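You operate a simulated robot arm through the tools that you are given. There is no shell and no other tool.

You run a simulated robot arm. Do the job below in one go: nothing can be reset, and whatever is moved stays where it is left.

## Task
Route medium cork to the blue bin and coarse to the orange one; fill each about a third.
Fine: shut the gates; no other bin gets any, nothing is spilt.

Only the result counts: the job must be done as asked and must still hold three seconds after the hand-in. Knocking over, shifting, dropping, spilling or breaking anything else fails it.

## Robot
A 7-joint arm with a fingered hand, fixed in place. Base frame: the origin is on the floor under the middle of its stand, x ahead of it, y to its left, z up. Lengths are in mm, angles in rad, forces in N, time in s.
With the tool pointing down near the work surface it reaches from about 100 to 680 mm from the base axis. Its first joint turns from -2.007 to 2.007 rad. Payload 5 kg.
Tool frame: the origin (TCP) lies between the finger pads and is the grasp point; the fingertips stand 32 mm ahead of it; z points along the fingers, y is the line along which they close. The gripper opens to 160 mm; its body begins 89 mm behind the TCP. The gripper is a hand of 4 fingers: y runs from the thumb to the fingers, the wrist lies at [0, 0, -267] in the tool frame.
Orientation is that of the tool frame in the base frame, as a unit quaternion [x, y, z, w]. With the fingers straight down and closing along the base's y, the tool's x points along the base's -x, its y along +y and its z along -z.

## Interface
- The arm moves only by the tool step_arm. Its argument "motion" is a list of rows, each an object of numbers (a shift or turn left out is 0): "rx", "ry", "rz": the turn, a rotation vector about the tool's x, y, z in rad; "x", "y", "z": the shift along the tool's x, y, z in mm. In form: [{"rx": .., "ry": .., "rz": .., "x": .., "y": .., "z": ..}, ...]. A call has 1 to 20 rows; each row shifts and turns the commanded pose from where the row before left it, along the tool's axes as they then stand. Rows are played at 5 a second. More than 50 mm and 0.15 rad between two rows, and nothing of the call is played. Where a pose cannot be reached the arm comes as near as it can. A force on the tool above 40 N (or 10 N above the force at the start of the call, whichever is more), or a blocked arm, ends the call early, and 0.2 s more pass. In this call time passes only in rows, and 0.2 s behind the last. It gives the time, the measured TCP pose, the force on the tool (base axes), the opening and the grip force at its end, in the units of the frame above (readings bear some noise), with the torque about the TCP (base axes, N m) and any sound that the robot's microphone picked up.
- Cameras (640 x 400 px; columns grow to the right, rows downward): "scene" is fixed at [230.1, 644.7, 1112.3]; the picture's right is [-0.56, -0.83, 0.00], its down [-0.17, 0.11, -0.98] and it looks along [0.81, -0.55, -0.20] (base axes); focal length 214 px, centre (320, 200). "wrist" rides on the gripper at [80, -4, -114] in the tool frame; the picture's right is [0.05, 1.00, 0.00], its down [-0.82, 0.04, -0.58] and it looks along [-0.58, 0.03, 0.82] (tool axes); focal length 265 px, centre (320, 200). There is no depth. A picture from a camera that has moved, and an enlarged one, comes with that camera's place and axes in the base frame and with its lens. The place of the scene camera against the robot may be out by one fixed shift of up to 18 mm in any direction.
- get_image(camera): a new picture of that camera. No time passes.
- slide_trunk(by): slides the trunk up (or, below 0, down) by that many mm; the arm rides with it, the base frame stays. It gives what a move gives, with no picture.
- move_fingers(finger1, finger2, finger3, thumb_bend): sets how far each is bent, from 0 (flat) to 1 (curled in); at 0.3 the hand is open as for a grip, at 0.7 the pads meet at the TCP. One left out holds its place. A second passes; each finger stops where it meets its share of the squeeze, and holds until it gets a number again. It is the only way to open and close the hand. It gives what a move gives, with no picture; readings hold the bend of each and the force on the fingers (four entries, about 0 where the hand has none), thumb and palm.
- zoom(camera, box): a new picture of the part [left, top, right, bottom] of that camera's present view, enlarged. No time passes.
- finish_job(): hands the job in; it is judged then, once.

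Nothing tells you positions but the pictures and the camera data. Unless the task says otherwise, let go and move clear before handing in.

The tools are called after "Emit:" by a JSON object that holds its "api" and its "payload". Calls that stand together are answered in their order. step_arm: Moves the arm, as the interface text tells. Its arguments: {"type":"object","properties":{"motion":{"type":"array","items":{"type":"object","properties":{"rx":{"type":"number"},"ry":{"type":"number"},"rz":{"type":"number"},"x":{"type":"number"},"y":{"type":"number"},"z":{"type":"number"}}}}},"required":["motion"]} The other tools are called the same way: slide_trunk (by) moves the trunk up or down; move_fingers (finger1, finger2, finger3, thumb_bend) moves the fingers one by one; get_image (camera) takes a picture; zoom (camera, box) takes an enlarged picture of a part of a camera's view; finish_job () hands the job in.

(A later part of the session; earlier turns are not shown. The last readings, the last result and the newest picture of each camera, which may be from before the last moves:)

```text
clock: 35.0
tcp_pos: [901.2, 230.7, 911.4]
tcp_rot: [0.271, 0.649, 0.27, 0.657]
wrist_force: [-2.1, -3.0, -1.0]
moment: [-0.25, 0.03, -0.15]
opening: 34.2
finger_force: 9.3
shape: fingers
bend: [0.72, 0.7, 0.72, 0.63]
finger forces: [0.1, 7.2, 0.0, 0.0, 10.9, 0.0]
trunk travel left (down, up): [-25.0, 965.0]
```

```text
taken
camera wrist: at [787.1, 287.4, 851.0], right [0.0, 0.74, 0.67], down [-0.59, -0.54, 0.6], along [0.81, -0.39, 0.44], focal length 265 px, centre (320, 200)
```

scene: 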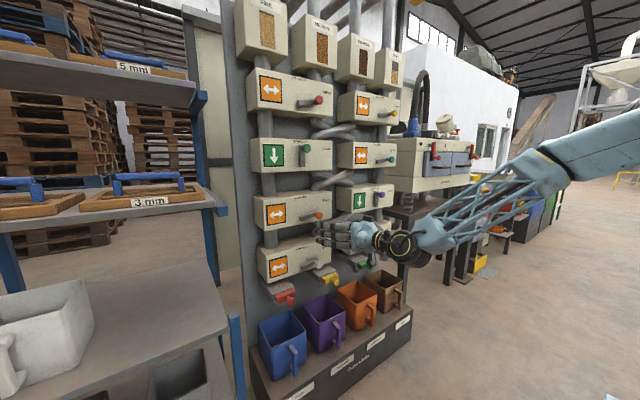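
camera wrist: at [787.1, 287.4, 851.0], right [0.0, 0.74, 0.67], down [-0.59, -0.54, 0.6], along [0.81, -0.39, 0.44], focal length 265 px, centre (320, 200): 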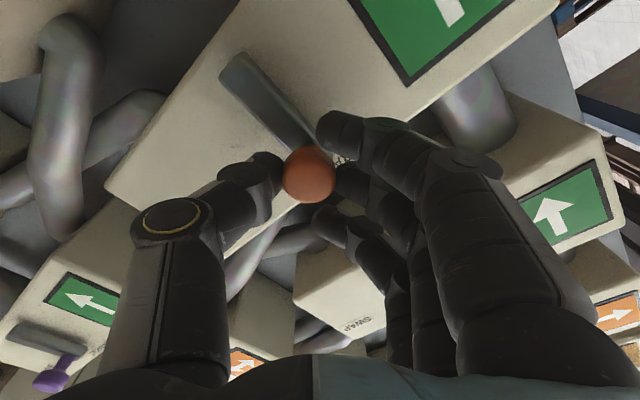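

The orange lever stands practically vertical and its sign is green. I'll nudge it to its stop, then release and back away.

Emit:
{"api": "step_arm", "payload": {"motion": [{"x": 2.5, "y": 2.5}]}}

Emit:
{"api": "move_fingers", "payload": {"finger1": 0.4, "finger2": 0.4, "finger3": 0.4, "thumb_bend": 0.4}}

Emit:
{"api": "step_arm", "payload": {"motion": [{"z": -20}, {"z": -20}, {"z": -20}]}}

Emit:
{"api": "get_image", "payload": {"camera": "wrist"}}

Emit:
{"api": "get_image", "payload": {"camera": "scene"}}

```text
clock: 35.4
tcp_pos: [900.5, 234.2, 912.1]
tcp_rot: [0.272, 0.648, 0.27, 0.658]
wrist_force: [-2.4, -8.0, 0.5]
moment: [-0.33, 0.03, -0.27]
opening: 34.9
finger_force: 10.0
shape: fingers
bend: [0.72, 0.7, 0.72, 0.63]
finger forces: [0.0, 6.3, 0.0, 0.1, 13.5, 0.0]
trunk travel left (down, up): [-25.0, 965.0]
```

```text
clock: 36.4
tcp_pos: [899.4, 236.3, 911.8]
tcp_rot: [0.27, 0.65, 0.27, 0.657]
wrist_force: [0.2, 0.4, -0.2]
moment: [0.03, -0.05, 0.0]
opening: 130.9
finger_force: 0.0
shape: fingers
bend: [0.4, 0.4, 0.4, 0.4]
finger forces: [0.0, 0.1, 0.0, 0.1, 0.0, 0.0]
trunk travel left (down, up): [-25.0, 965.0]
```

```text
clock: 37.2
tcp_pos: [838.8, 236.2, 909.8]
tcp_rot: [0.271, 0.649, 0.269, 0.658]
wrist_force: [0.9, 0.4, -0.6]
moment: [0.0, -0.02, 0.01]
opening: 130.7
finger_force: 0.0
shape: fingers
bend: [0.4, 0.4, 0.4, 0.4]
finger forces: [0.0, 0.0, 0.0, 0.0, 0.1, 0.0]
trunk travel left (down, up): [-25.0, 965.0]
```

```text
taken
camera wrist: at [726.8, 291.5, 849.6], right [0.0, 0.74, 0.67], down [-0.59, -0.54, 0.6], along [0.81, -0.39, 0.44], focal length 265 px, centre (320, 200)
```

wrist: 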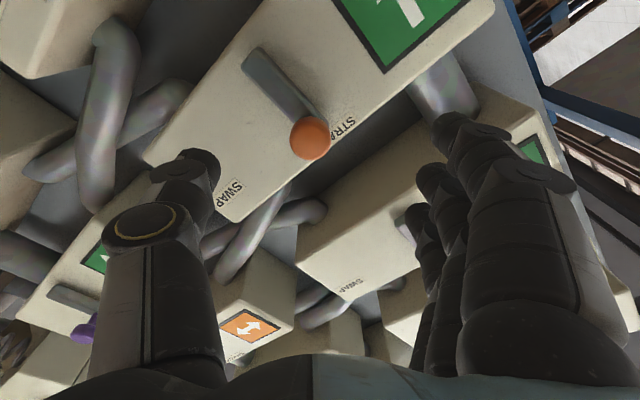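

```text
taken
```

scene: 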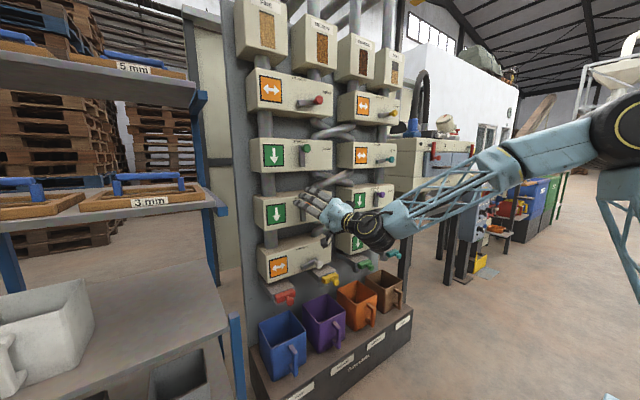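

Orange is now STRAIGHT with a green sign and the other levers are unchanged. Next I'll retract a little and go down to the white lever in front of the bottom left box.

Emit:
{"api": "step_arm", "payload": {"motion": [{"z": -20}, {"z": -15}, {"x": 8, "y": -14}, {"x": 8, "y": -14}, {"x": 8, "y": -14}, {"x": 8, "y": -14}, {"x": 8, "y": -14}, {"x": 8, "y": -14}, {"x": 8, "y": -14}, {"x": 8, "y": -14}]}}

Emit:
{"api": "get_image", "payload": {"camera": "wrist"}}

Emit:
{"api": "get_image", "payload": {"camera": "scene"}}

```text
clock: 39.4
tcp_pos: [806.4, 201.6, 786.3]
tcp_rot: [0.27, 0.649, 0.269, 0.658]
wrist_force: [-0.2, -0.4, 0.2]
moment: [-0.02, 0.06, 0.0]
opening: 130.7
finger_force: 0.0
shape: fingers
bend: [0.4, 0.4, 0.4, 0.4]
finger forces: [0.1, 0.0, 0.0, 0.0, 0.0, 0.0]
trunk travel left (down, up): [-25.0, 965.0]
```

```text
taken
camera wrist: at [693.0, 257.6, 725.7], right [0.0, 0.74, 0.67], down [-0.59, -0.54, 0.6], along [0.81, -0.39, 0.44], focal length 265 px, centre (320, 200)
```

wrist: 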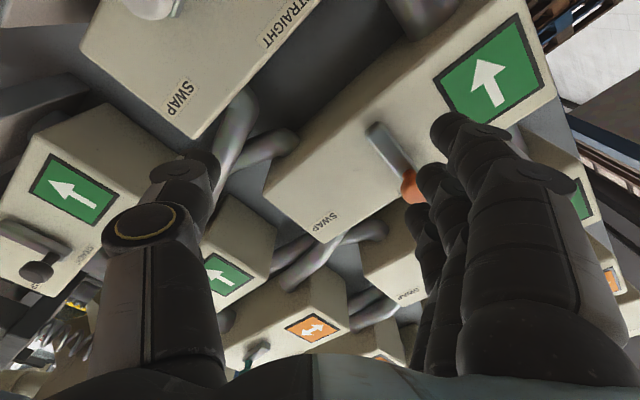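

```text
taken
```

scene: 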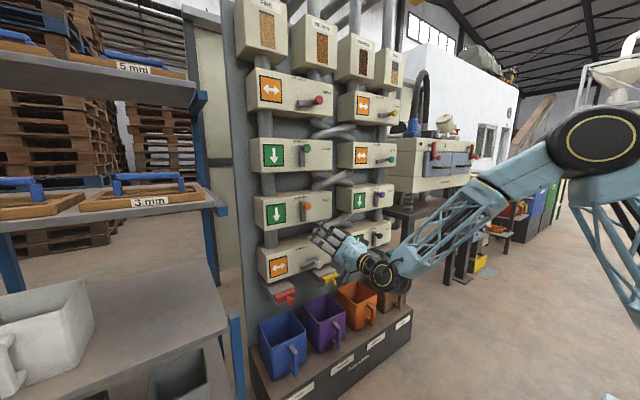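

Emit:
{"api": "step_arm", "payload": {"motion": [{"x": 7, "y": -11}, {"x": 7, "y": -11}, {"x": 7, "y": -11}, {"x": 7, "y": -11}, {"x": 7, "y": -11}, {"x": 7, "y": -11}, {"x": 7, "y": -11}]}}

Emit:
{"api": "get_image", "payload": {"camera": "wrist"}}

Emit:
{"api": "zoom", "payload": {"camera": "scene", "box": [250, 220, 410, 320]}}

```text
clock: 41.0
tcp_pos: [807.1, 182.4, 696.2]
tcp_rot: [0.271, 0.65, 0.268, 0.658]
wrist_force: [0.0, -0.2, 0.4]
moment: [0.02, 0.05, 0.02]
opening: 130.8
finger_force: 0.0
shape: fingers
bend: [0.4, 0.4, 0.4, 0.4]
finger forces: [0.0, 0.0, 0.1, 0.0, 0.0, 0.0]
trunk travel left (down, up): [-25.0, 965.0]
```

```text
taken
camera wrist: at [693.8, 237.6, 636.1], right [0.0, 0.74, 0.67], down [-0.59, -0.54, 0.6], along [0.81, -0.39, 0.44], focal length 265 px, centre (320, 200)
```

wrist: 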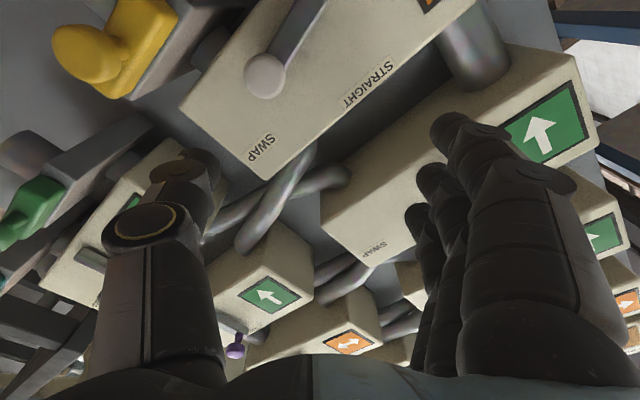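

```text
4.00 times, centred on (330, 270) of scene
camera zoom: at [230.1, 644.7, 1112.3], right [-0.56, -0.83, 0.0], down [-0.17, 0.11, -0.98], along [0.81, -0.55, -0.2], focal length 858 px, centre (280, -80)
```

zoom: 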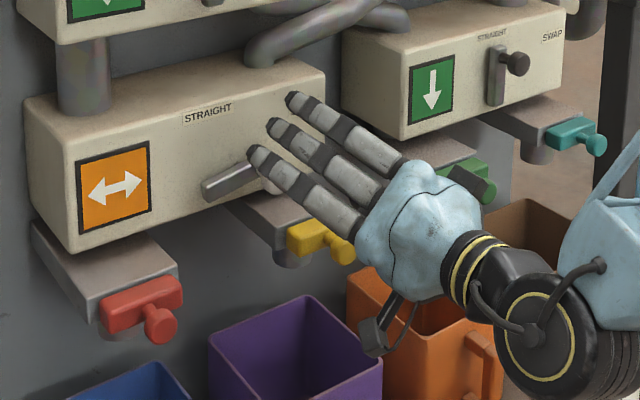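

The white knob is at about (922, 176, 640), and the yellow gate knob sits just below it at about (873, 121, 558). To keep the thumb clear of the yellow gate I'll narrow the hand, reduce the roll a little, then come down level with the knob while still in front of it.

Emit:
{"api": "move_fingers", "payload": {"finger1": 0.5, "finger2": 0.5, "finger3": 0.5, "thumb_bend": 0.52}}

Emit:
{"api": "step_arm", "payload": {"motion": [{"rz": -0.1}, {"rz": -0.1}, {"x": 11, "y": -8}, {"x": 11, "y": -8}, {"x": 11, "y": -8}, {"x": 10, "y": -7}]}}

Emit:
{"api": "get_image", "payload": {"camera": "wrist"}}

Emit:
{"api": "zoom", "payload": {"camera": "scene", "box": [250, 220, 410, 320]}}

```text
clock: 42.0
tcp_pos: [806.8, 182.3, 696.8]
tcp_rot: [0.27, 0.65, 0.27, 0.657]
wrist_force: [-0.2, 0.0, 0.2]
moment: [-0.01, 0.02, 0.01]
opening: 88.3
finger_force: 0.0
shape: fingers
bend: [0.5, 0.5, 0.5, 0.52]
finger forces: [0.0, 0.1, 0.0, 0.0, 0.0, 0.0]
trunk travel left (down, up): [-25.0, 965.0]
```

```text
clock: 43.4
tcp_pos: [807.8, 180.1, 644.2]
tcp_rot: [0.204, 0.673, 0.203, 0.681]
wrist_force: [-0.9, 0.4, 0.3]
moment: [0.01, -0.01, -0.01]
opening: 88.2
finger_force: 0.0
shape: fingers
bend: [0.5, 0.5, 0.5, 0.52]
finger forces: [0.0, 0.0, 0.1, 0.0, 0.0, 0.1]
trunk travel left (down, up): [-25.0, 965.0]
```

```text
taken
camera wrist: at [694.4, 222.5, 573.8], right [0.0, 0.86, 0.51], down [-0.59, -0.41, 0.7], along [0.81, -0.3, 0.51], focal length 265 px, centre (320, 200)
```

wrist: 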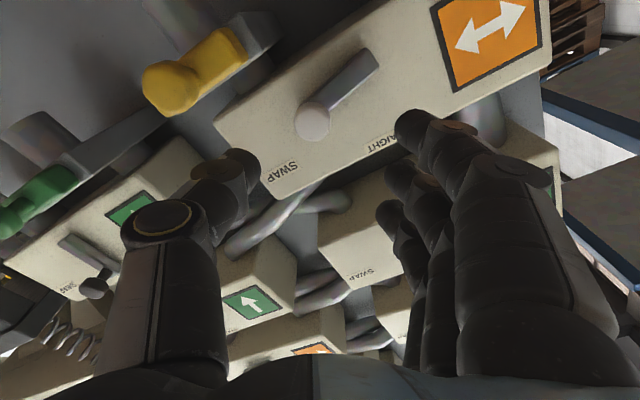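

```text
4.00 times, centred on (330, 270) of scene
camera zoom: at [230.1, 644.7, 1112.3], right [-0.56, -0.83, 0.0], down [-0.17, 0.11, -0.98], along [0.81, -0.55, -0.2], focal length 858 px, centre (280, -80)
```

zoom: 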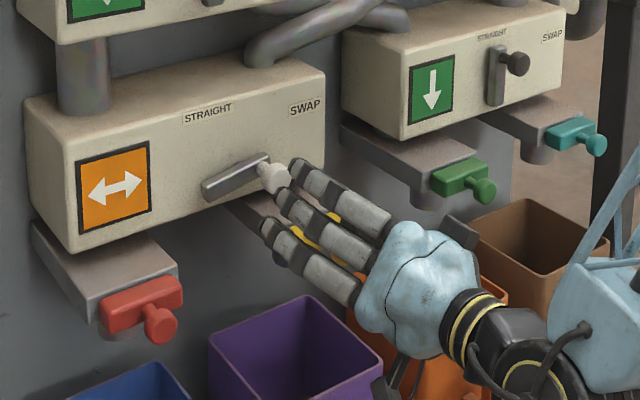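

Emit:
{"api": "step_arm", "payload": {"motion": [{"z": 15}, {"z": 15}, {"z": 15}, {"z": 12}]}}

Emit:
{"api": "get_image", "payload": {"camera": "wrist"}}

Emit:
{"api": "zoom", "payload": {"camera": "scene", "box": [250, 220, 410, 320]}}

```text
clock: 44.4
tcp_pos: [866.0, 179.0, 645.2]
tcp_rot: [0.204, 0.673, 0.203, 0.681]
wrist_force: [0.1, -0.5, 0.3]
moment: [0.0, 0.01, 0.01]
opening: 88.1
finger_force: 0.1
shape: fingers
bend: [0.5, 0.5, 0.5, 0.52]
finger forces: [0.0, 0.0, 0.0, 0.0, 0.0, 0.1]
trunk travel left (down, up): [-25.0, 965.0]
```

```text
taken
camera wrist: at [751.9, 222.2, 574.7], right [0.0, 0.86, 0.51], down [-0.59, -0.41, 0.7], along [0.81, -0.3, 0.51], focal length 265 px, centre (320, 200)
```

wrist: 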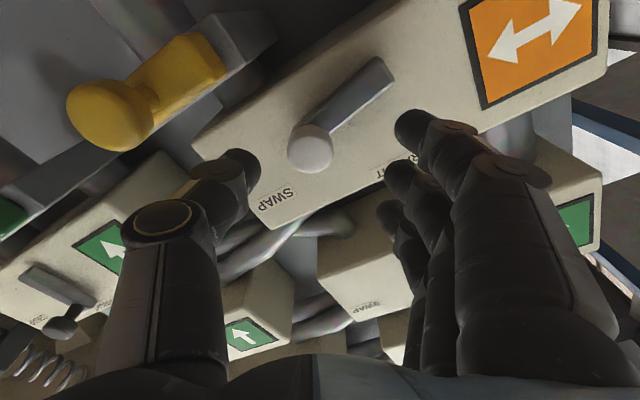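

```text
4.00 times, centred on (330, 270) of scene
camera zoom: at [230.1, 644.7, 1112.3], right [-0.56, -0.83, 0.0], down [-0.17, 0.11, -0.98], along [0.81, -0.55, -0.2], focal length 858 px, centre (280, -80)
```

zoom: 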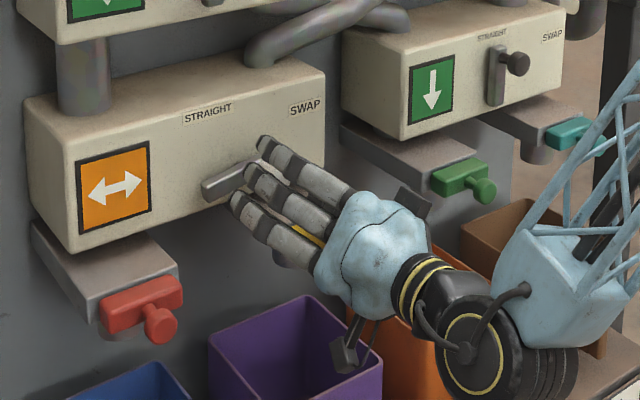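

Emit:
{"api": "step_arm", "payload": {"motion": [{"z": 12}, {"z": 12}, {"z": 9, "y": 1}]}}

Emit:
{"api": "get_image", "payload": {"camera": "wrist"}}

```text
clock: 45.2
tcp_pos: [898.1, 180.5, 646.5]
tcp_rot: [0.204, 0.673, 0.203, 0.681]
wrist_force: [-0.1, 0.1, 0.2]
moment: [0.01, 0.0, -0.03]
opening: 88.1
finger_force: 0.0
shape: fingers
bend: [0.5, 0.5, 0.5, 0.52]
finger forces: [0.0, 0.1, 0.0, 0.1, 0.0, 0.1]
trunk travel left (down, up): [-25.0, 965.0]
```

```text
taken
camera wrist: at [784.9, 222.9, 575.9], right [0.0, 0.86, 0.51], down [-0.59, -0.41, 0.7], along [0.81, -0.3, 0.51], focal length 265 px, centre (320, 200)
```

wrist: 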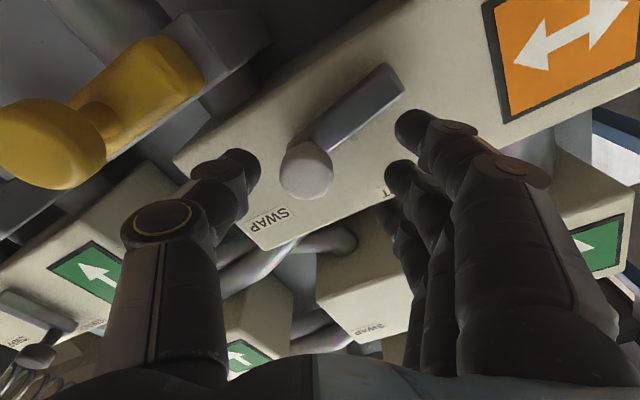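

The white knob is well placed between the fingers. Closing on it now.

Emit:
{"api": "move_fingers", "payload": {"finger1": 0.72, "finger2": 0.72, "finger3": 0.72, "thumb_bend": 0.66}}

Emit:
{"api": "get_image", "payload": {"camera": "wrist"}}

```text
clock: 46.2
tcp_pos: [897.4, 180.3, 645.9]
tcp_rot: [0.206, 0.673, 0.203, 0.681]
wrist_force: [7.9, -8.6, 2.3]
moment: [-0.06, -0.03, -0.14]
opening: 35.1
finger_force: 7.8
shape: fingers
bend: [0.72, 0.68, 0.72, 0.63]
finger forces: [0.0, 4.5, 0.0, 0.1, 11.2, 0.0]
trunk travel left (down, up): [-25.0, 965.0]
```

```text
taken
camera wrist: at [785.1, 222.4, 575.7], right [0.0, 0.86, 0.51], down [-0.59, -0.41, 0.7], along [0.81, -0.3, 0.51], focal length 265 px, centre (320, 200)
```

wrist: 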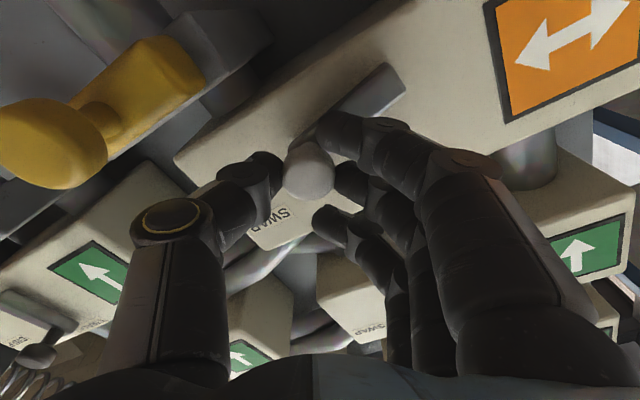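

Emit:
{"api": "step_arm", "payload": {"motion": [{"x": -3.2, "y": 3.8}, {"x": -2.9, "y": 4.1}, {"x": -2.5, "y": 4.3}, {"x": -2.1, "y": 4.5}, {"x": -1.7, "y": 4.7}]}}

Emit:
{"api": "get_image", "payload": {"camera": "wrist"}}

```text
clock: 47.4
tcp_pos: [895.6, 189.5, 668.1]
tcp_rot: [0.206, 0.672, 0.202, 0.682]
wrist_force: [1.5, -20.5, 4.0]
moment: [-0.49, -0.15, -0.51]
opening: 38.8
finger_force: 10.4
shape: fingers
bend: [0.72, 0.71, 0.72, 0.62]
finger forces: [0.0, 1.8, 0.1, 0.1, 19.3, 0.1]
trunk travel left (down, up): [-25.0, 965.0]
```

```text
taken
camera wrist: at [784.8, 231.7, 598.5], right [0.0, 0.86, 0.51], down [-0.59, -0.41, 0.7], along [0.81, -0.3, 0.51], focal length 265 px, centre (320, 200)
```

wrist: 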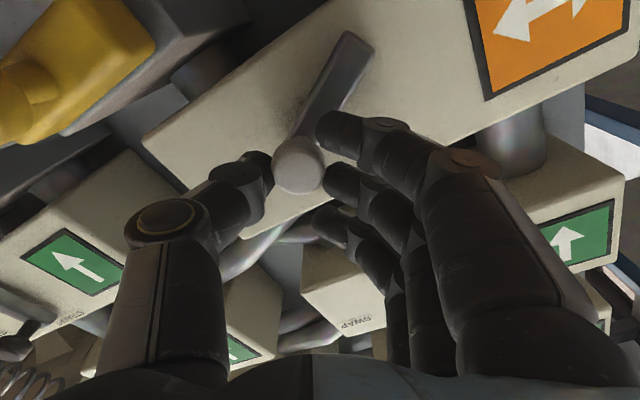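

The knob lags slightly, with the thumb riding above its centre. I'll roll the hand back toward 45° so the thumb gets under it while continuing.

Emit:
{"api": "step_arm", "payload": {"motion": [{"rz": 0.07, "x": 1.5, "y": 1}, {"rz": 0.07, "x": 1, "y": 2}, {"rz": 0.06, "y": 3}]}}

Emit:
{"api": "get_image", "payload": {"camera": "wrist"}}

```text
clock: 48.2
tcp_pos: [895.7, 205.1, 665.0]
tcp_rot: [0.268, 0.652, 0.274, 0.654]
wrist_force: [-3.3, 10.8, -10.5]
moment: [0.09, 0.22, 0.2]
opening: 32.8
finger_force: 11.2
shape: fingers
bend: [0.72, 0.7, 0.72, 0.63]
finger forces: [0.0, 8.5, 2.7, 0.0, 10.4, 0.1]
trunk travel left (down, up): [-25.0, 965.0]
```

```text
taken
camera wrist: at [781.8, 258.5, 606.4], right [-0.01, 0.74, 0.67], down [-0.58, -0.55, 0.6], along [0.82, -0.38, 0.43], focal length 265 px, centre (320, 200)
```

wrist: 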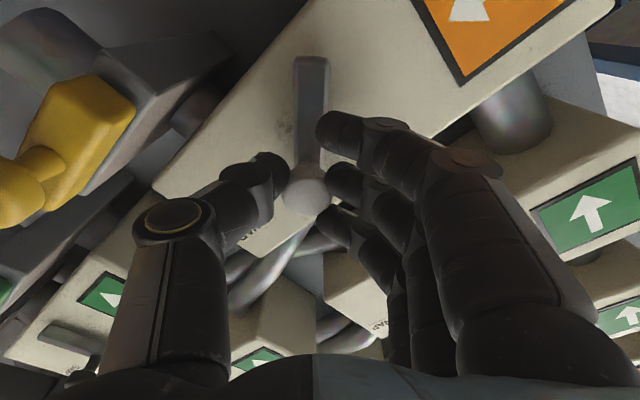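

Emit:
{"api": "step_arm", "payload": {"motion": [{"x": -1.5, "y": 5}, {"x": -1.0, "y": 5}, {"x": 0.5, "y": 4.9}, {"x": 1.5, "y": 4.7}]}}

Emit:
{"api": "get_image", "payload": {"camera": "wrist"}}

```text
clock: 49.2
tcp_pos: [899.0, 209.2, 684.9]
tcp_rot: [0.271, 0.648, 0.268, 0.659]
wrist_force: [-0.5, -4.7, -2.0]
moment: [-0.22, 0.11, -0.14]
opening: 34.0
finger_force: 9.9
shape: fingers
bend: [0.72, 0.69, 0.72, 0.63]
finger forces: [0.1, 6.8, 0.1, 0.0, 12.3, 0.0]
trunk travel left (down, up): [-25.0, 965.0]
```

```text
taken
camera wrist: at [785.5, 264.6, 624.1], right [0.0, 0.74, 0.67], down [-0.59, -0.54, 0.6], along [0.81, -0.39, 0.44], focal length 265 px, centre (320, 200)
```

wrist: 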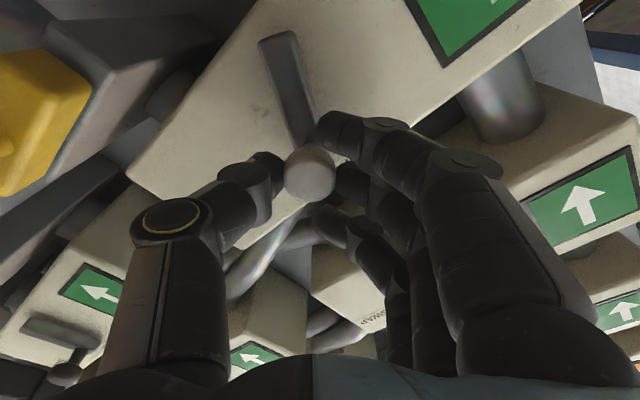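

The white lever follows well and its sign is green. I'll finish the arc to vertical.

Emit:
{"api": "step_arm", "payload": {"motion": [{"x": 2.0, "y": 4.6}, {"x": 2.4, "y": 4.4}, {"x": 2.7, "y": 4.2}, {"x": 3.0, "y": 4.0}, {"x": 3.0, "y": 3.0}]}}

Emit:
{"api": "get_image", "payload": {"camera": "wrist"}}

```text
clock: 50.4
tcp_pos: [897.2, 234.4, 688.5]
tcp_rot: [0.272, 0.649, 0.269, 0.657]
wrist_force: [-0.2, -4.8, -1.0]
moment: [-0.28, 0.0, -0.14]
opening: 33.2
finger_force: 9.0
shape: fingers
bend: [0.72, 0.68, 0.72, 0.63]
finger forces: [0.0, 6.9, 0.0, 0.0, 11.0, 0.1]
trunk travel left (down, up): [-25.0, 965.0]
```

```text
taken
camera wrist: at [784.7, 289.2, 628.1], right [0.0, 0.74, 0.67], down [-0.59, -0.54, 0.6], along [0.81, -0.39, 0.44], focal length 265 px, centre (320, 200)
```

wrist: 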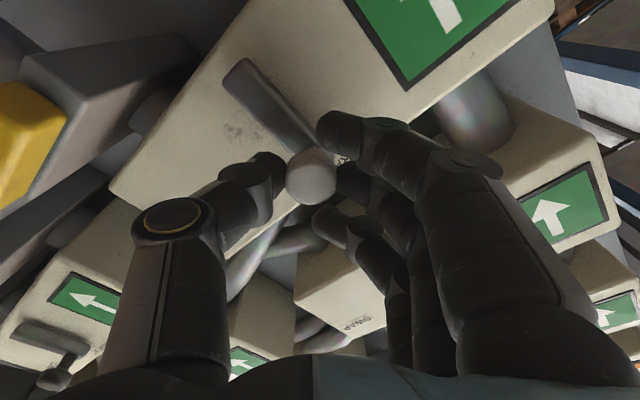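

White is now vertical too. I'll release it, back straight out and check all the signs before going to the gates.

Emit:
{"api": "move_fingers", "payload": {"finger1": 0.45, "finger2": 0.45, "finger3": 0.45, "thumb_bend": 0.45}}

Emit:
{"api": "step_arm", "payload": {"motion": [{"z": -20}, {"z": -20}, {"z": -20}, {"z": -25}, {"z": -25}]}}

Emit:
{"api": "zoom", "payload": {"camera": "scene", "box": [230, 60, 430, 185]}}

Emit:
{"api": "zoom", "payload": {"camera": "scene", "box": [230, 180, 430, 305]}}

Emit:
{"api": "get_image", "payload": {"camera": "wrist"}}

```text
clock: 51.4
tcp_pos: [898.2, 234.8, 689.4]
tcp_rot: [0.271, 0.65, 0.269, 0.657]
wrist_force: [-0.4, -0.4, -0.2]
moment: [0.01, 0.04, 0.01]
opening: 110.3
finger_force: 0.1
shape: fingers
bend: [0.45, 0.45, 0.45, 0.45]
finger forces: [0.0, 0.1, 0.0, 0.1, 0.0, 0.0]
trunk travel left (down, up): [-25.0, 965.0]
```

```text
clock: 52.6
tcp_pos: [786.6, 234.7, 687.8]
tcp_rot: [0.272, 0.649, 0.269, 0.658]
wrist_force: [0.6, 0.0, -0.1]
moment: [0.02, 0.0, 0.02]
opening: 110.2
finger_force: 0.0
shape: fingers
bend: [0.45, 0.45, 0.45, 0.45]
finger forces: [0.0, 0.1, 0.0, 0.1, 0.0, 0.0]
trunk travel left (down, up): [-25.0, 965.0]
```

```text
3.20 times, centred on (330, 122) of scene
camera zoom: at [230.1, 644.7, 1112.3], right [-0.56, -0.83, 0.0], down [-0.17, 0.11, -0.98], along [0.81, -0.55, -0.2], focal length 686 px, centre (288, 448)
```

zoom: 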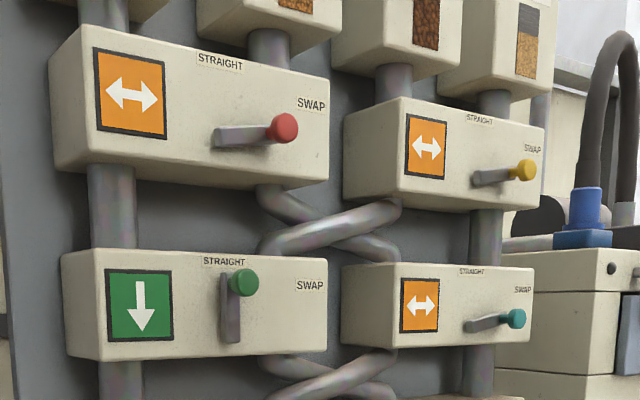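

```text
3.20 times, centred on (330, 242) of scene
camera zoom: at [230.1, 644.7, 1112.3], right [-0.56, -0.83, 0.0], down [-0.17, 0.11, -0.98], along [0.81, -0.55, -0.2], focal length 686 px, centre (288, 64)
```

zoom: 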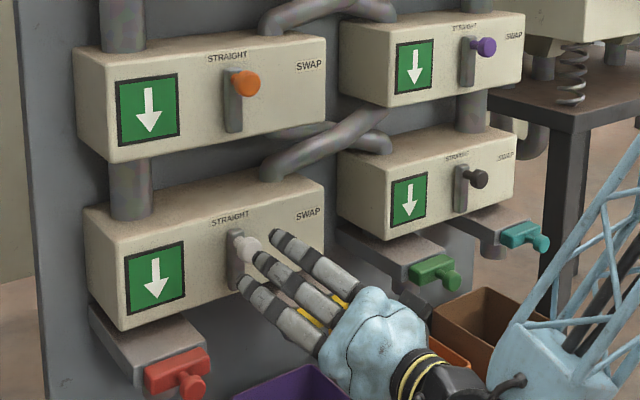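

```text
taken
camera wrist: at [673.8, 290.2, 627.4], right [0.0, 0.74, 0.67], down [-0.59, -0.54, 0.6], along [0.81, -0.39, 0.44], focal length 265 px, centre (320, 200)
```

wrist: 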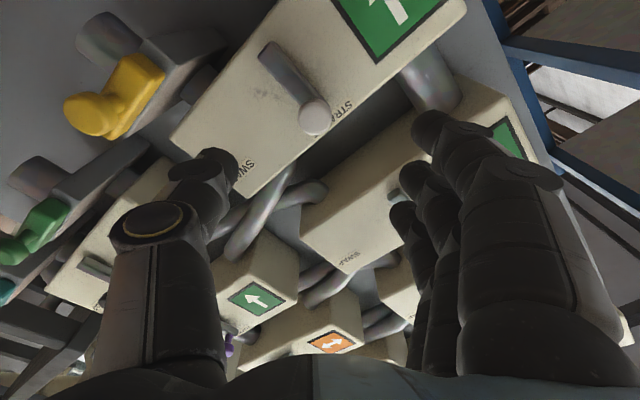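

All signs now match the plan: medium goes to lane 1 (blue, red gate) and coarse to lane 3 (orange, green gate). I'll unroll the hand and move in front of the red gate knob at about (873, 341, 558).

Emit:
{"api": "step_arm", "payload": {"motion": [{"rz": -0.14}, {"rz": -0.14}, {"rz": -0.14}, {"rz": -0.14}, {"rz": -0.14}, {"rz": -0.085}, {"y": 18, "x": 12, "z": -5}, {"y": 18, "x": 12, "z": -5}, {"y": 18, "x": 12, "z": -5}, {"y": 18, "x": 12, "z": -5}, {"y": 18, "x": 12, "z": -5}, {"y": 16, "x": 12}]}}

Emit:
{"api": "get_image", "payload": {"camera": "wrist"}}

Emit:
{"api": "get_image", "payload": {"camera": "scene"}}

```text
clock: 55.2
tcp_pos: [764.2, 340.9, 615.4]
tcp_rot: [0.002, 0.704, -0.002, 0.711]
wrist_force: [0.3, -0.7, -0.1]
moment: [0.03, -0.02, 0.03]
opening: 110.6
finger_force: 0.0
shape: fingers
bend: [0.45, 0.45, 0.45, 0.45]
finger forces: [0.1, 0.0, 0.1, 0.1, 0.1, 0.0]
trunk travel left (down, up): [-25.0, 965.0]
```

```text
taken
camera wrist: at [650.5, 338.3, 534.6], right [0.01, 1.0, -0.05], down [-0.59, 0.05, 0.81], along [0.81, 0.02, 0.58], focal length 265 px, centre (320, 200)
```

wrist: 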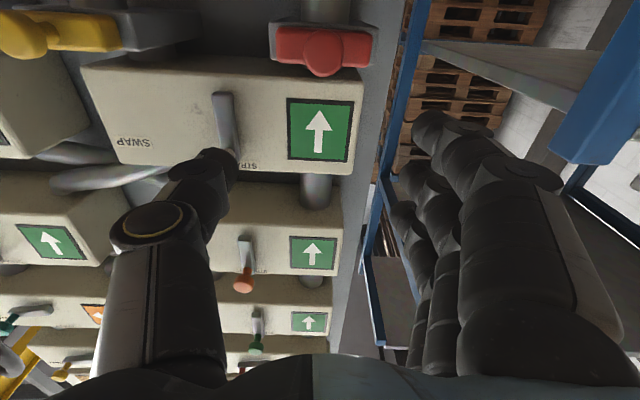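

```text
taken
```

scene: 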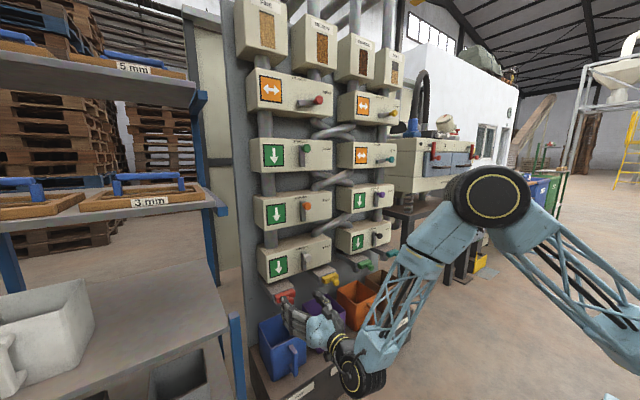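

The red knob is at about (873, 339, 558) in the wrist view, and the bench beam is well to the left. I'll go down level with the knob and move forward with the hand open.

Emit:
{"api": "step_arm", "payload": {"motion": [{"x": 14, "y": -0.5}, {"x": 14, "y": -0.5}, {"x": 14, "y": -0.5}, {"x": 14, "y": -0.5}, {"z": 12}, {"z": 12}, {"z": 12}]}}

Emit:
{"api": "get_image", "payload": {"camera": "wrist"}}

Emit:
{"api": "get_image", "payload": {"camera": "scene"}}

```text
clock: 56.8
tcp_pos: [800.6, 339.8, 559.8]
tcp_rot: [0.002, 0.703, -0.002, 0.711]
wrist_force: [0.2, 0.8, 0.1]
moment: [-0.03, 0.03, 0.02]
opening: 110.6
finger_force: 0.1
shape: fingers
bend: [0.45, 0.45, 0.45, 0.45]
finger forces: [0.0, 0.0, 0.0, 0.0, 0.0, 0.1]
trunk travel left (down, up): [-25.0, 965.0]
```

```text
taken
camera wrist: at [687.4, 336.6, 478.2], right [0.01, 1.0, -0.05], down [-0.59, 0.05, 0.81], along [0.81, 0.03, 0.59], focal length 265 px, centre (320, 200)
```

wrist: 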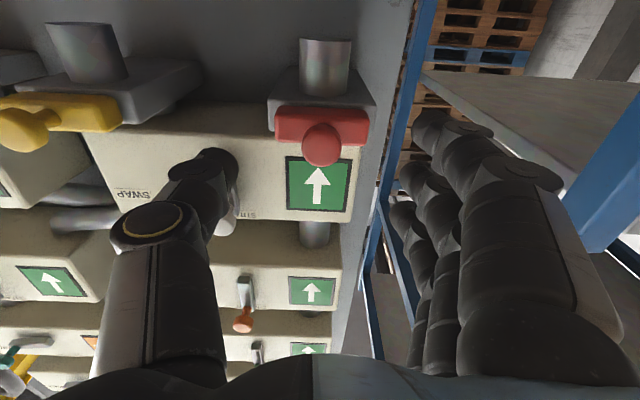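

```text
taken
```

scene: 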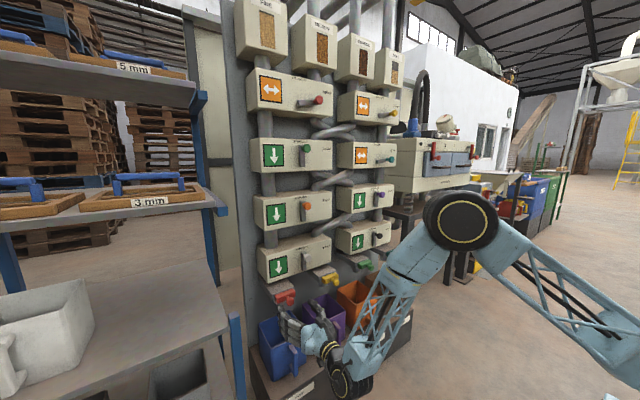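

Emit:
{"api": "step_arm", "payload": {"motion": [{"z": 15}, {"z": 15, "x": 1}, {"z": 12, "x": 1}]}}

Emit:
{"api": "get_image", "payload": {"camera": "wrist"}}

Emit:
{"api": "zoom", "payload": {"camera": "scene", "box": [240, 270, 400, 370]}}

```text
clock: 57.6
tcp_pos: [841.6, 339.8, 557.8]
tcp_rot: [0.002, 0.703, -0.003, 0.711]
wrist_force: [0.2, -0.3, -0.6]
moment: [0.01, 0.01, 0.01]
opening: 110.5
finger_force: 0.0
shape: fingers
bend: [0.45, 0.45, 0.45, 0.45]
finger forces: [0.1, 0.0, 0.0, 0.1, 0.0, 0.0]
trunk travel left (down, up): [-25.0, 965.0]
```

```text
taken
camera wrist: at [729.2, 336.5, 477.2], right [0.01, 1.0, -0.05], down [-0.59, 0.05, 0.81], along [0.81, 0.03, 0.58], focal length 265 px, centre (320, 200)
```

wrist: 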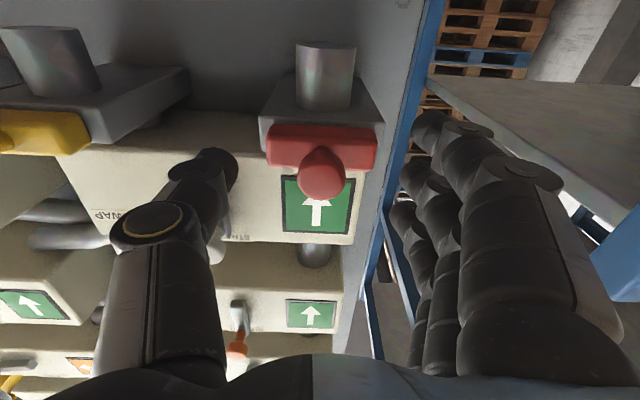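

```text
4.00 times, centred on (320, 320) of scene
camera zoom: at [230.1, 644.7, 1112.3], right [-0.56, -0.83, 0.0], down [-0.17, 0.11, -0.98], along [0.81, -0.55, -0.2], focal length 858 px, centre (320, -280)
```

zoom: 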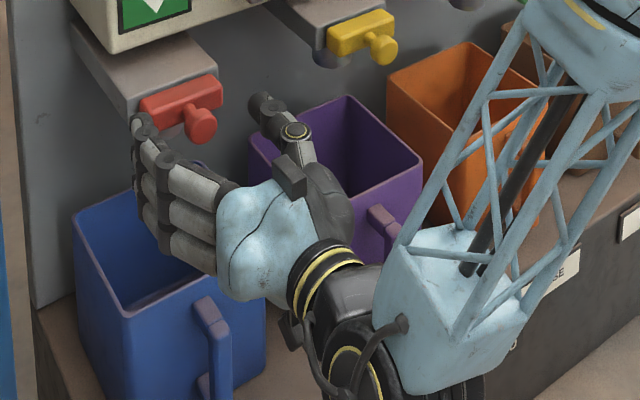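

Emit:
{"api": "step_arm", "payload": {"motion": [{"z": 11, "y": 1}]}}

Emit:
{"api": "move_fingers", "payload": {"finger1": 0.62, "finger2": 0.62, "finger3": 0.62, "thumb_bend": 0.62}}

Emit:
{"api": "get_image", "payload": {"camera": "wrist"}}

```text
clock: 58.0
tcp_pos: [853.8, 340.9, 558.5]
tcp_rot: [0.002, 0.703, -0.002, 0.711]
wrist_force: [0.2, 0.2, 0.3]
moment: [0.01, 0.0, 0.01]
opening: 110.6
finger_force: 0.0
shape: fingers
bend: [0.45, 0.45, 0.45, 0.45]
finger forces: [0.1, 0.1, 0.0, 0.0, 0.0, 0.0]
trunk travel left (down, up): [-25.0, 965.0]
```

```text
clock: 59.0
tcp_pos: [853.1, 339.8, 557.6]
tcp_rot: [0.002, 0.703, -0.002, 0.711]
wrist_force: [0.6, -0.6, 0.4]
moment: [0.0, -0.01, -0.03]
opening: 47.3
finger_force: 0.0
shape: fingers
bend: [0.62, 0.62, 0.62, 0.62]
finger forces: [0.0, 0.0, 0.0, 0.0, 0.0, 0.1]
trunk travel left (down, up): [-25.0, 965.0]
```

```text
taken
camera wrist: at [740.2, 337.2, 477.0], right [0.01, 1.0, -0.05], down [-0.59, 0.05, 0.81], along [0.81, 0.03, 0.58], focal length 265 px, centre (320, 200)
```

wrist: 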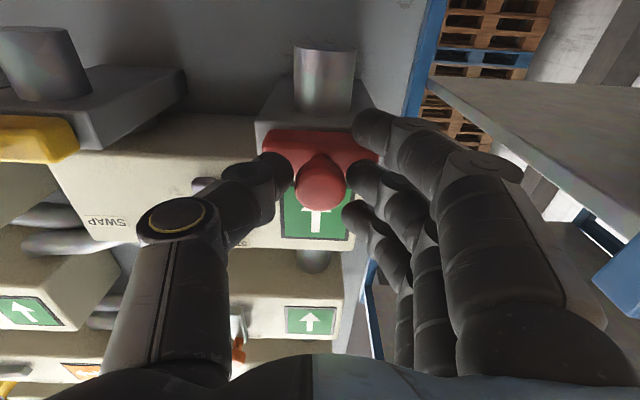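

Emit:
{"api": "move_fingers", "payload": {"finger1": 0.72, "finger2": 0.74, "finger3": 0.72, "thumb_bend": 0.72}}

Emit:
{"api": "get_image", "payload": {"camera": "wrist"}}

Emit:
{"api": "zoom", "payload": {"camera": "scene", "box": [240, 270, 400, 370]}}

```text
clock: 60.0
tcp_pos: [853.8, 339.3, 558.6]
tcp_rot: [0.003, 0.703, -0.003, 0.711]
wrist_force: [0.0, -7.1, -1.0]
moment: [0.03, -0.01, -0.13]
opening: 27.9
finger_force: 11.3
shape: fingers
bend: [0.72, 0.64, 0.72, 0.67]
finger forces: [0.0, 7.6, 0.0, 0.0, 14.3, 0.0]
trunk travel left (down, up): [-25.0, 965.0]
```

```text
taken
camera wrist: at [740.2, 336.8, 476.9], right [0.01, 1.0, -0.05], down [-0.59, 0.05, 0.81], along [0.81, 0.02, 0.58], focal length 265 px, centre (320, 200)
```

wrist: 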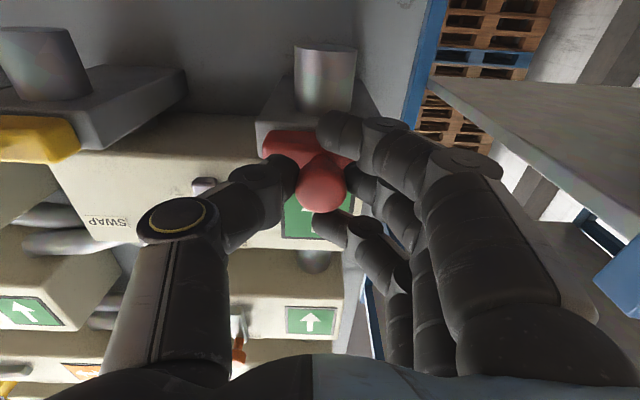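

```text
4.00 times, centred on (320, 320) of scene
camera zoom: at [230.1, 644.7, 1112.3], right [-0.56, -0.83, 0.0], down [-0.17, 0.11, -0.98], along [0.81, -0.55, -0.2], focal length 858 px, centre (320, -280)
```

zoom: 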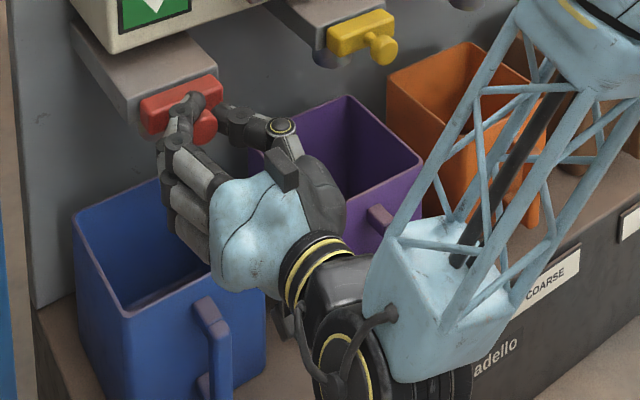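

The red gate knob is firmly held and the left part of the blue bin's inside is visible. I'll pull gently a few millimetres first to feel how the gate moves.

Emit:
{"api": "step_arm", "payload": {"motion": [{"z": -4}, {"z": -4}]}}

Emit:
{"api": "zoom", "payload": {"camera": "scene", "box": [240, 270, 400, 370]}}

Emit:
{"api": "get_image", "payload": {"camera": "wrist"}}

```text
clock: 60.6
tcp_pos: [844.6, 339.1, 557.2]
tcp_rot: [0.003, 0.704, -0.003, 0.711]
wrist_force: [0.8, -6.3, -1.2]
moment: [0.08, -0.02, -0.09]
opening: 28.0
finger_force: 10.9
shape: fingers
bend: [0.72, 0.64, 0.72, 0.67]
finger forces: [0.0, 7.3, 0.0, 0.0, 14.1, 0.0]
trunk travel left (down, up): [-25.0, 965.0]
```

```text
4.00 times, centred on (320, 320) of scene
camera zoom: at [230.1, 644.7, 1112.3], right [-0.56, -0.83, 0.0], down [-0.17, 0.11, -0.98], along [0.81, -0.55, -0.2], focal length 858 px, centre (320, -280)
```

zoom: 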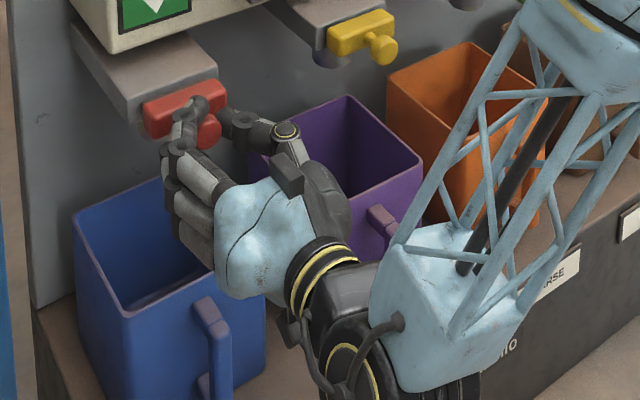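

```text
taken
camera wrist: at [732.6, 336.8, 476.9], right [0.01, 1.0, -0.05], down [-0.59, 0.05, 0.81], along [0.81, 0.02, 0.58], focal length 265 px, centre (320, 200)
```

wrist: 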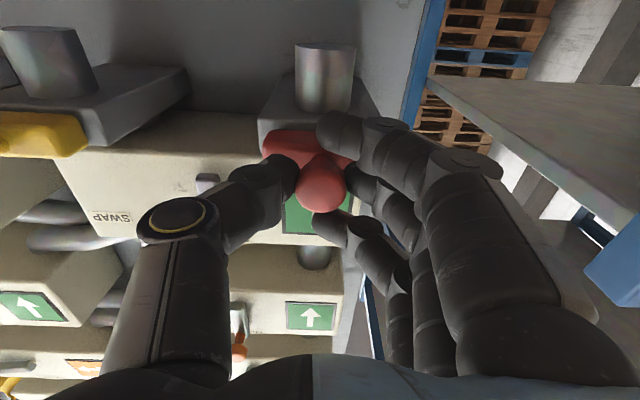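

The gate slides easily and nothing flows yet. I'll pull further in small steps and check the bin each time.

Emit:
{"api": "step_arm", "payload": {"motion": [{"z": -5}, {"z": -5}]}}

Emit:
{"api": "zoom", "payload": {"camera": "scene", "box": [240, 270, 400, 370]}}

Emit:
{"api": "zoom", "payload": {"camera": "wrist", "box": [220, 20, 460, 170]}}

```text
clock: 61.2
tcp_pos: [834.5, 339.5, 558.2]
tcp_rot: [0.001, 0.704, -0.002, 0.71]
wrist_force: [-1.0, -6.8, -4.2]
moment: [0.35, 0.92, -0.21]
opening: 28.2
finger_force: 11.5
shape: fingers
bend: [0.72, 0.64, 0.72, 0.67]
finger forces: [0.0, 7.8, 0.0, 0.1, 13.8, 0.0]
trunk travel left (down, up): [-25.0, 965.0]
```

```text
4.00 times, centred on (320, 320) of scene
camera zoom: at [230.1, 644.7, 1112.3], right [-0.56, -0.83, 0.0], down [-0.17, 0.11, -0.98], along [0.81, -0.55, -0.2], focal length 858 px, centre (320, -280)
```

zoom: 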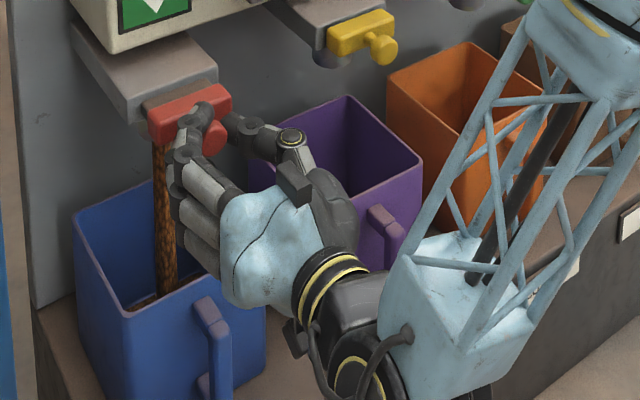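

```text
2.67 times, centred on (340, 95) of wrist
camera zoom: at [722.0, 337.0, 476.8], right [0.01, 1.0, -0.05], down [-0.59, 0.05, 0.81], along [0.81, 0.03, 0.58], focal length 708 px, centre (267, 480)
```

zoom: 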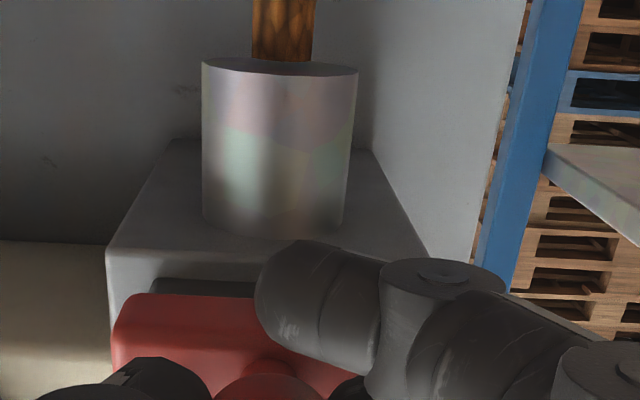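

Medium cork is flowing into the blue bin. I'll hold position briefly and watch the level.

Emit:
{"api": "step_arm", "payload": {"motion": [{"z": 0}, {"z": 0}]}}

Emit:
{"api": "zoom", "payload": {"camera": "scene", "box": [240, 270, 400, 370]}}

```text
clock: 61.8
tcp_pos: [835.8, 339.9, 557.8]
tcp_rot: [0.001, 0.703, -0.001, 0.711]
wrist_force: [-1.4, -6.0, -4.4]
moment: [0.34, 0.93, -0.28]
opening: 28.0
finger_force: 10.9
shape: fingers
bend: [0.72, 0.64, 0.72, 0.67]
finger forces: [0.1, 8.2, 0.0, 0.0, 13.7, 0.0]
trunk travel left (down, up): [-25.0, 965.0]
```

```text
4.00 times, centred on (320, 320) of scene
camera zoom: at [230.1, 644.7, 1112.3], right [-0.56, -0.83, 0.0], down [-0.17, 0.11, -0.98], along [0.81, -0.55, -0.2], focal length 858 px, centre (320, -280)
```

zoom: 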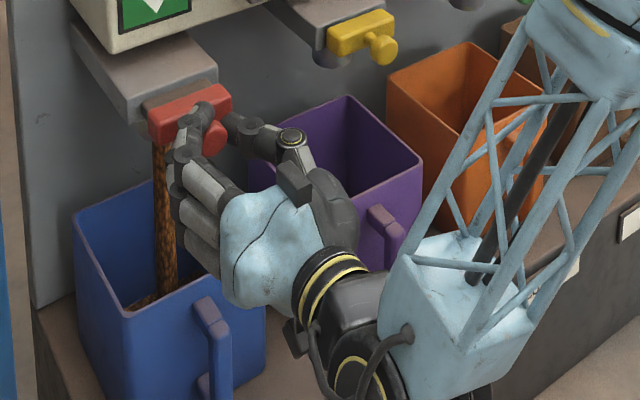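

Emit:
{"api": "zoom", "payload": {"camera": "scene", "box": [250, 305, 314, 355]}}

Emit:
{"api": "get_image", "payload": {"camera": "wrist"}}

```text
8.00 times, centred on (282, 330) of scene
camera zoom: at [230.1, 644.7, 1112.3], right [-0.56, -0.83, 0.0], down [-0.17, 0.11, -0.98], along [0.81, -0.55, -0.2], focal length 1716 px, centre (624, -840)
```

zoom: 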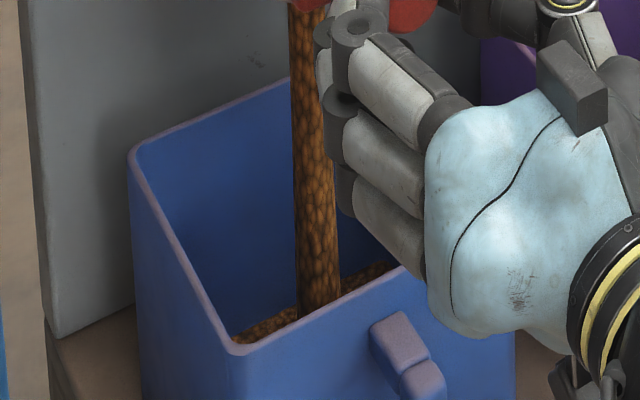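

```text
taken
camera wrist: at [722.0, 336.9, 476.8], right [0.01, 1.0, -0.05], down [-0.59, 0.05, 0.81], along [0.81, 0.03, 0.58], focal length 265 px, centre (320, 200)
```

wrist: 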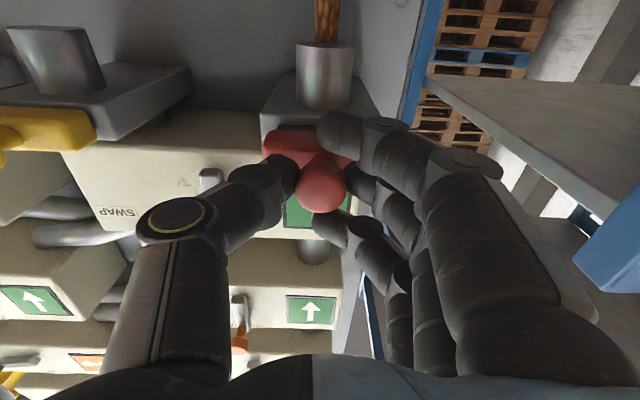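

Emit:
{"api": "step_arm", "payload": {"motion": [{"z": 0}, {"z": 0}]}}

Emit:
{"api": "zoom", "payload": {"camera": "scene", "box": [250, 305, 314, 355]}}

```text
clock: 62.4
tcp_pos: [834.9, 339.4, 558.1]
tcp_rot: [0.003, 0.703, -0.003, 0.711]
wrist_force: [-2.1, -5.7, -4.8]
moment: [0.33, 0.95, -0.3]
opening: 27.9
finger_force: 11.8
shape: fingers
bend: [0.72, 0.64, 0.72, 0.67]
finger forces: [0.1, 8.4, 0.0, 0.0, 13.6, 0.1]
trunk travel left (down, up): [-25.0, 965.0]
```

```text
8.00 times, centred on (282, 330) of scene
camera zoom: at [230.1, 644.7, 1112.3], right [-0.56, -0.83, 0.0], down [-0.17, 0.11, -0.98], along [0.81, -0.55, -0.2], focal length 1716 px, centre (624, -840)
```

zoom: 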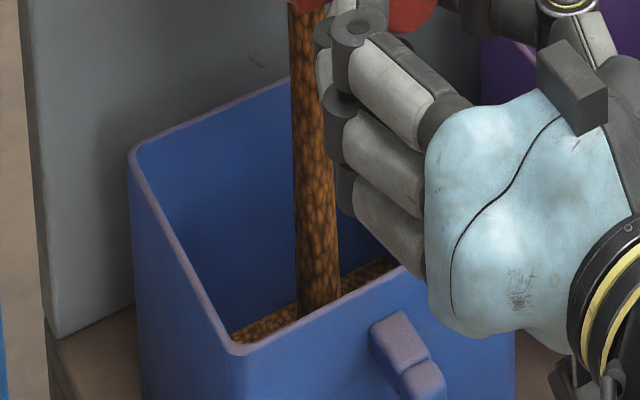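

The level is rising by roughly 8 mm/s and one third is about 50 mm. I'll hold about 2 s more and check again.

Emit:
{"api": "step_arm", "payload": {"motion": [{"z": 0}, {"z": 0}, {"z": 0}, {"z": 0}, {"z": 0}, {"z": 0}, {"z": 0}]}}

Emit:
{"api": "zoom", "payload": {"camera": "scene", "box": [250, 305, 314, 355]}}

```text
clock: 64.0
tcp_pos: [834.1, 338.9, 557.5]
tcp_rot: [0.002, 0.703, -0.002, 0.711]
wrist_force: [-2.0, -6.0, -5.6]
moment: [0.34, 0.93, -0.3]
opening: 27.5
finger_force: 11.6
shape: fingers
bend: [0.72, 0.64, 0.72, 0.67]
finger forces: [0.1, 8.3, 0.0, 0.0, 13.8, 0.0]
trunk travel left (down, up): [-25.0, 965.0]
```

```text
8.00 times, centred on (282, 330) of scene
camera zoom: at [230.1, 644.7, 1112.3], right [-0.56, -0.83, 0.0], down [-0.17, 0.11, -0.98], along [0.81, -0.55, -0.2], focal length 1716 px, centre (624, -840)
```

zoom: 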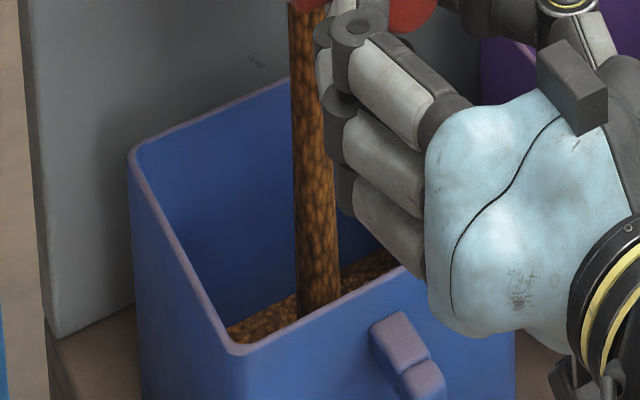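

Emit:
{"api": "step_arm", "payload": {"motion": [{"z": 0}, {"z": 0}, {"z": 0}, {"z": 0}, {"z": 0}, {"z": 0}, {"z": 0}, {"z": 0}, {"z": 0}, {"z": 0}, {"z": 0}, {"z": 0}, {"z": 0}, {"z": 0}]}}

Emit:
{"api": "zoom", "payload": {"camera": "scene", "box": [250, 305, 314, 355]}}

Emit:
{"api": "get_image", "payload": {"camera": "scene"}}

```text
clock: 67.0
tcp_pos: [836.0, 338.4, 557.7]
tcp_rot: [0.002, 0.704, -0.003, 0.71]
wrist_force: [-2.0, -6.1, -4.8]
moment: [0.32, 0.96, -0.28]
opening: 27.9
finger_force: 10.9
shape: fingers
bend: [0.72, 0.64, 0.72, 0.67]
finger forces: [0.0, 8.4, 0.0, 0.0, 13.5, 0.1]
trunk travel left (down, up): [-25.0, 965.0]
```

```text
8.00 times, centred on (282, 330) of scene
camera zoom: at [230.1, 644.7, 1112.3], right [-0.56, -0.83, 0.0], down [-0.17, 0.11, -0.98], along [0.81, -0.55, -0.2], focal length 1716 px, centre (624, -840)
```

zoom: 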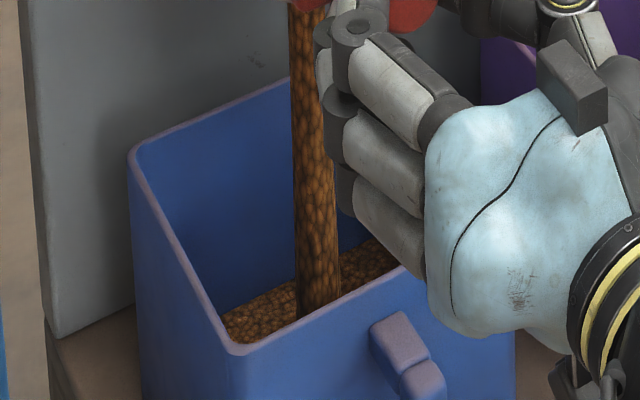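

```text
taken
```

scene: 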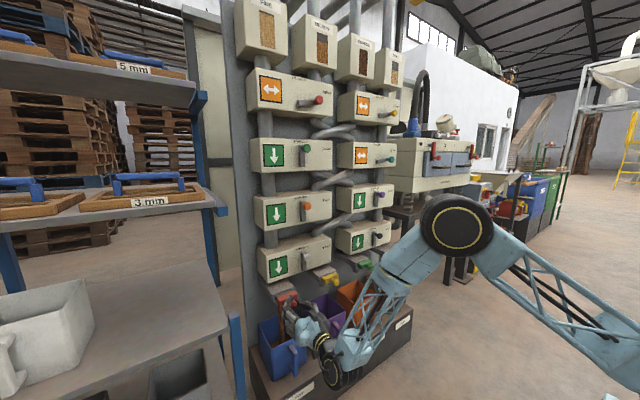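

Emit:
{"api": "step_arm", "payload": {"motion": [{"z": 0}, {"z": 0}, {"z": 0}, {"z": 0}, {"z": 0}, {"z": 0}, {"z": 0}, {"z": 0}, {"z": 0}]}}

Emit:
{"api": "zoom", "payload": {"camera": "scene", "box": [250, 305, 314, 355]}}

```text
clock: 69.0
tcp_pos: [835.6, 339.2, 557.7]
tcp_rot: [0.002, 0.703, -0.002, 0.711]
wrist_force: [-2.1, -6.1, -4.1]
moment: [0.32, 0.95, -0.31]
opening: 27.9
finger_force: 10.8
shape: fingers
bend: [0.72, 0.64, 0.72, 0.67]
finger forces: [0.0, 8.2, 0.1, 0.0, 13.6, 0.0]
trunk travel left (down, up): [-25.0, 965.0]
```

```text
8.00 times, centred on (282, 330) of scene
camera zoom: at [230.1, 644.7, 1112.3], right [-0.56, -0.83, 0.0], down [-0.17, 0.11, -0.98], along [0.81, -0.55, -0.2], focal length 1716 px, centre (624, -840)
```

zoom: 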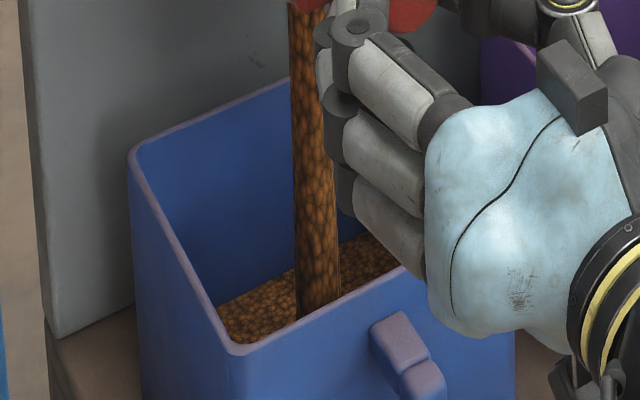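

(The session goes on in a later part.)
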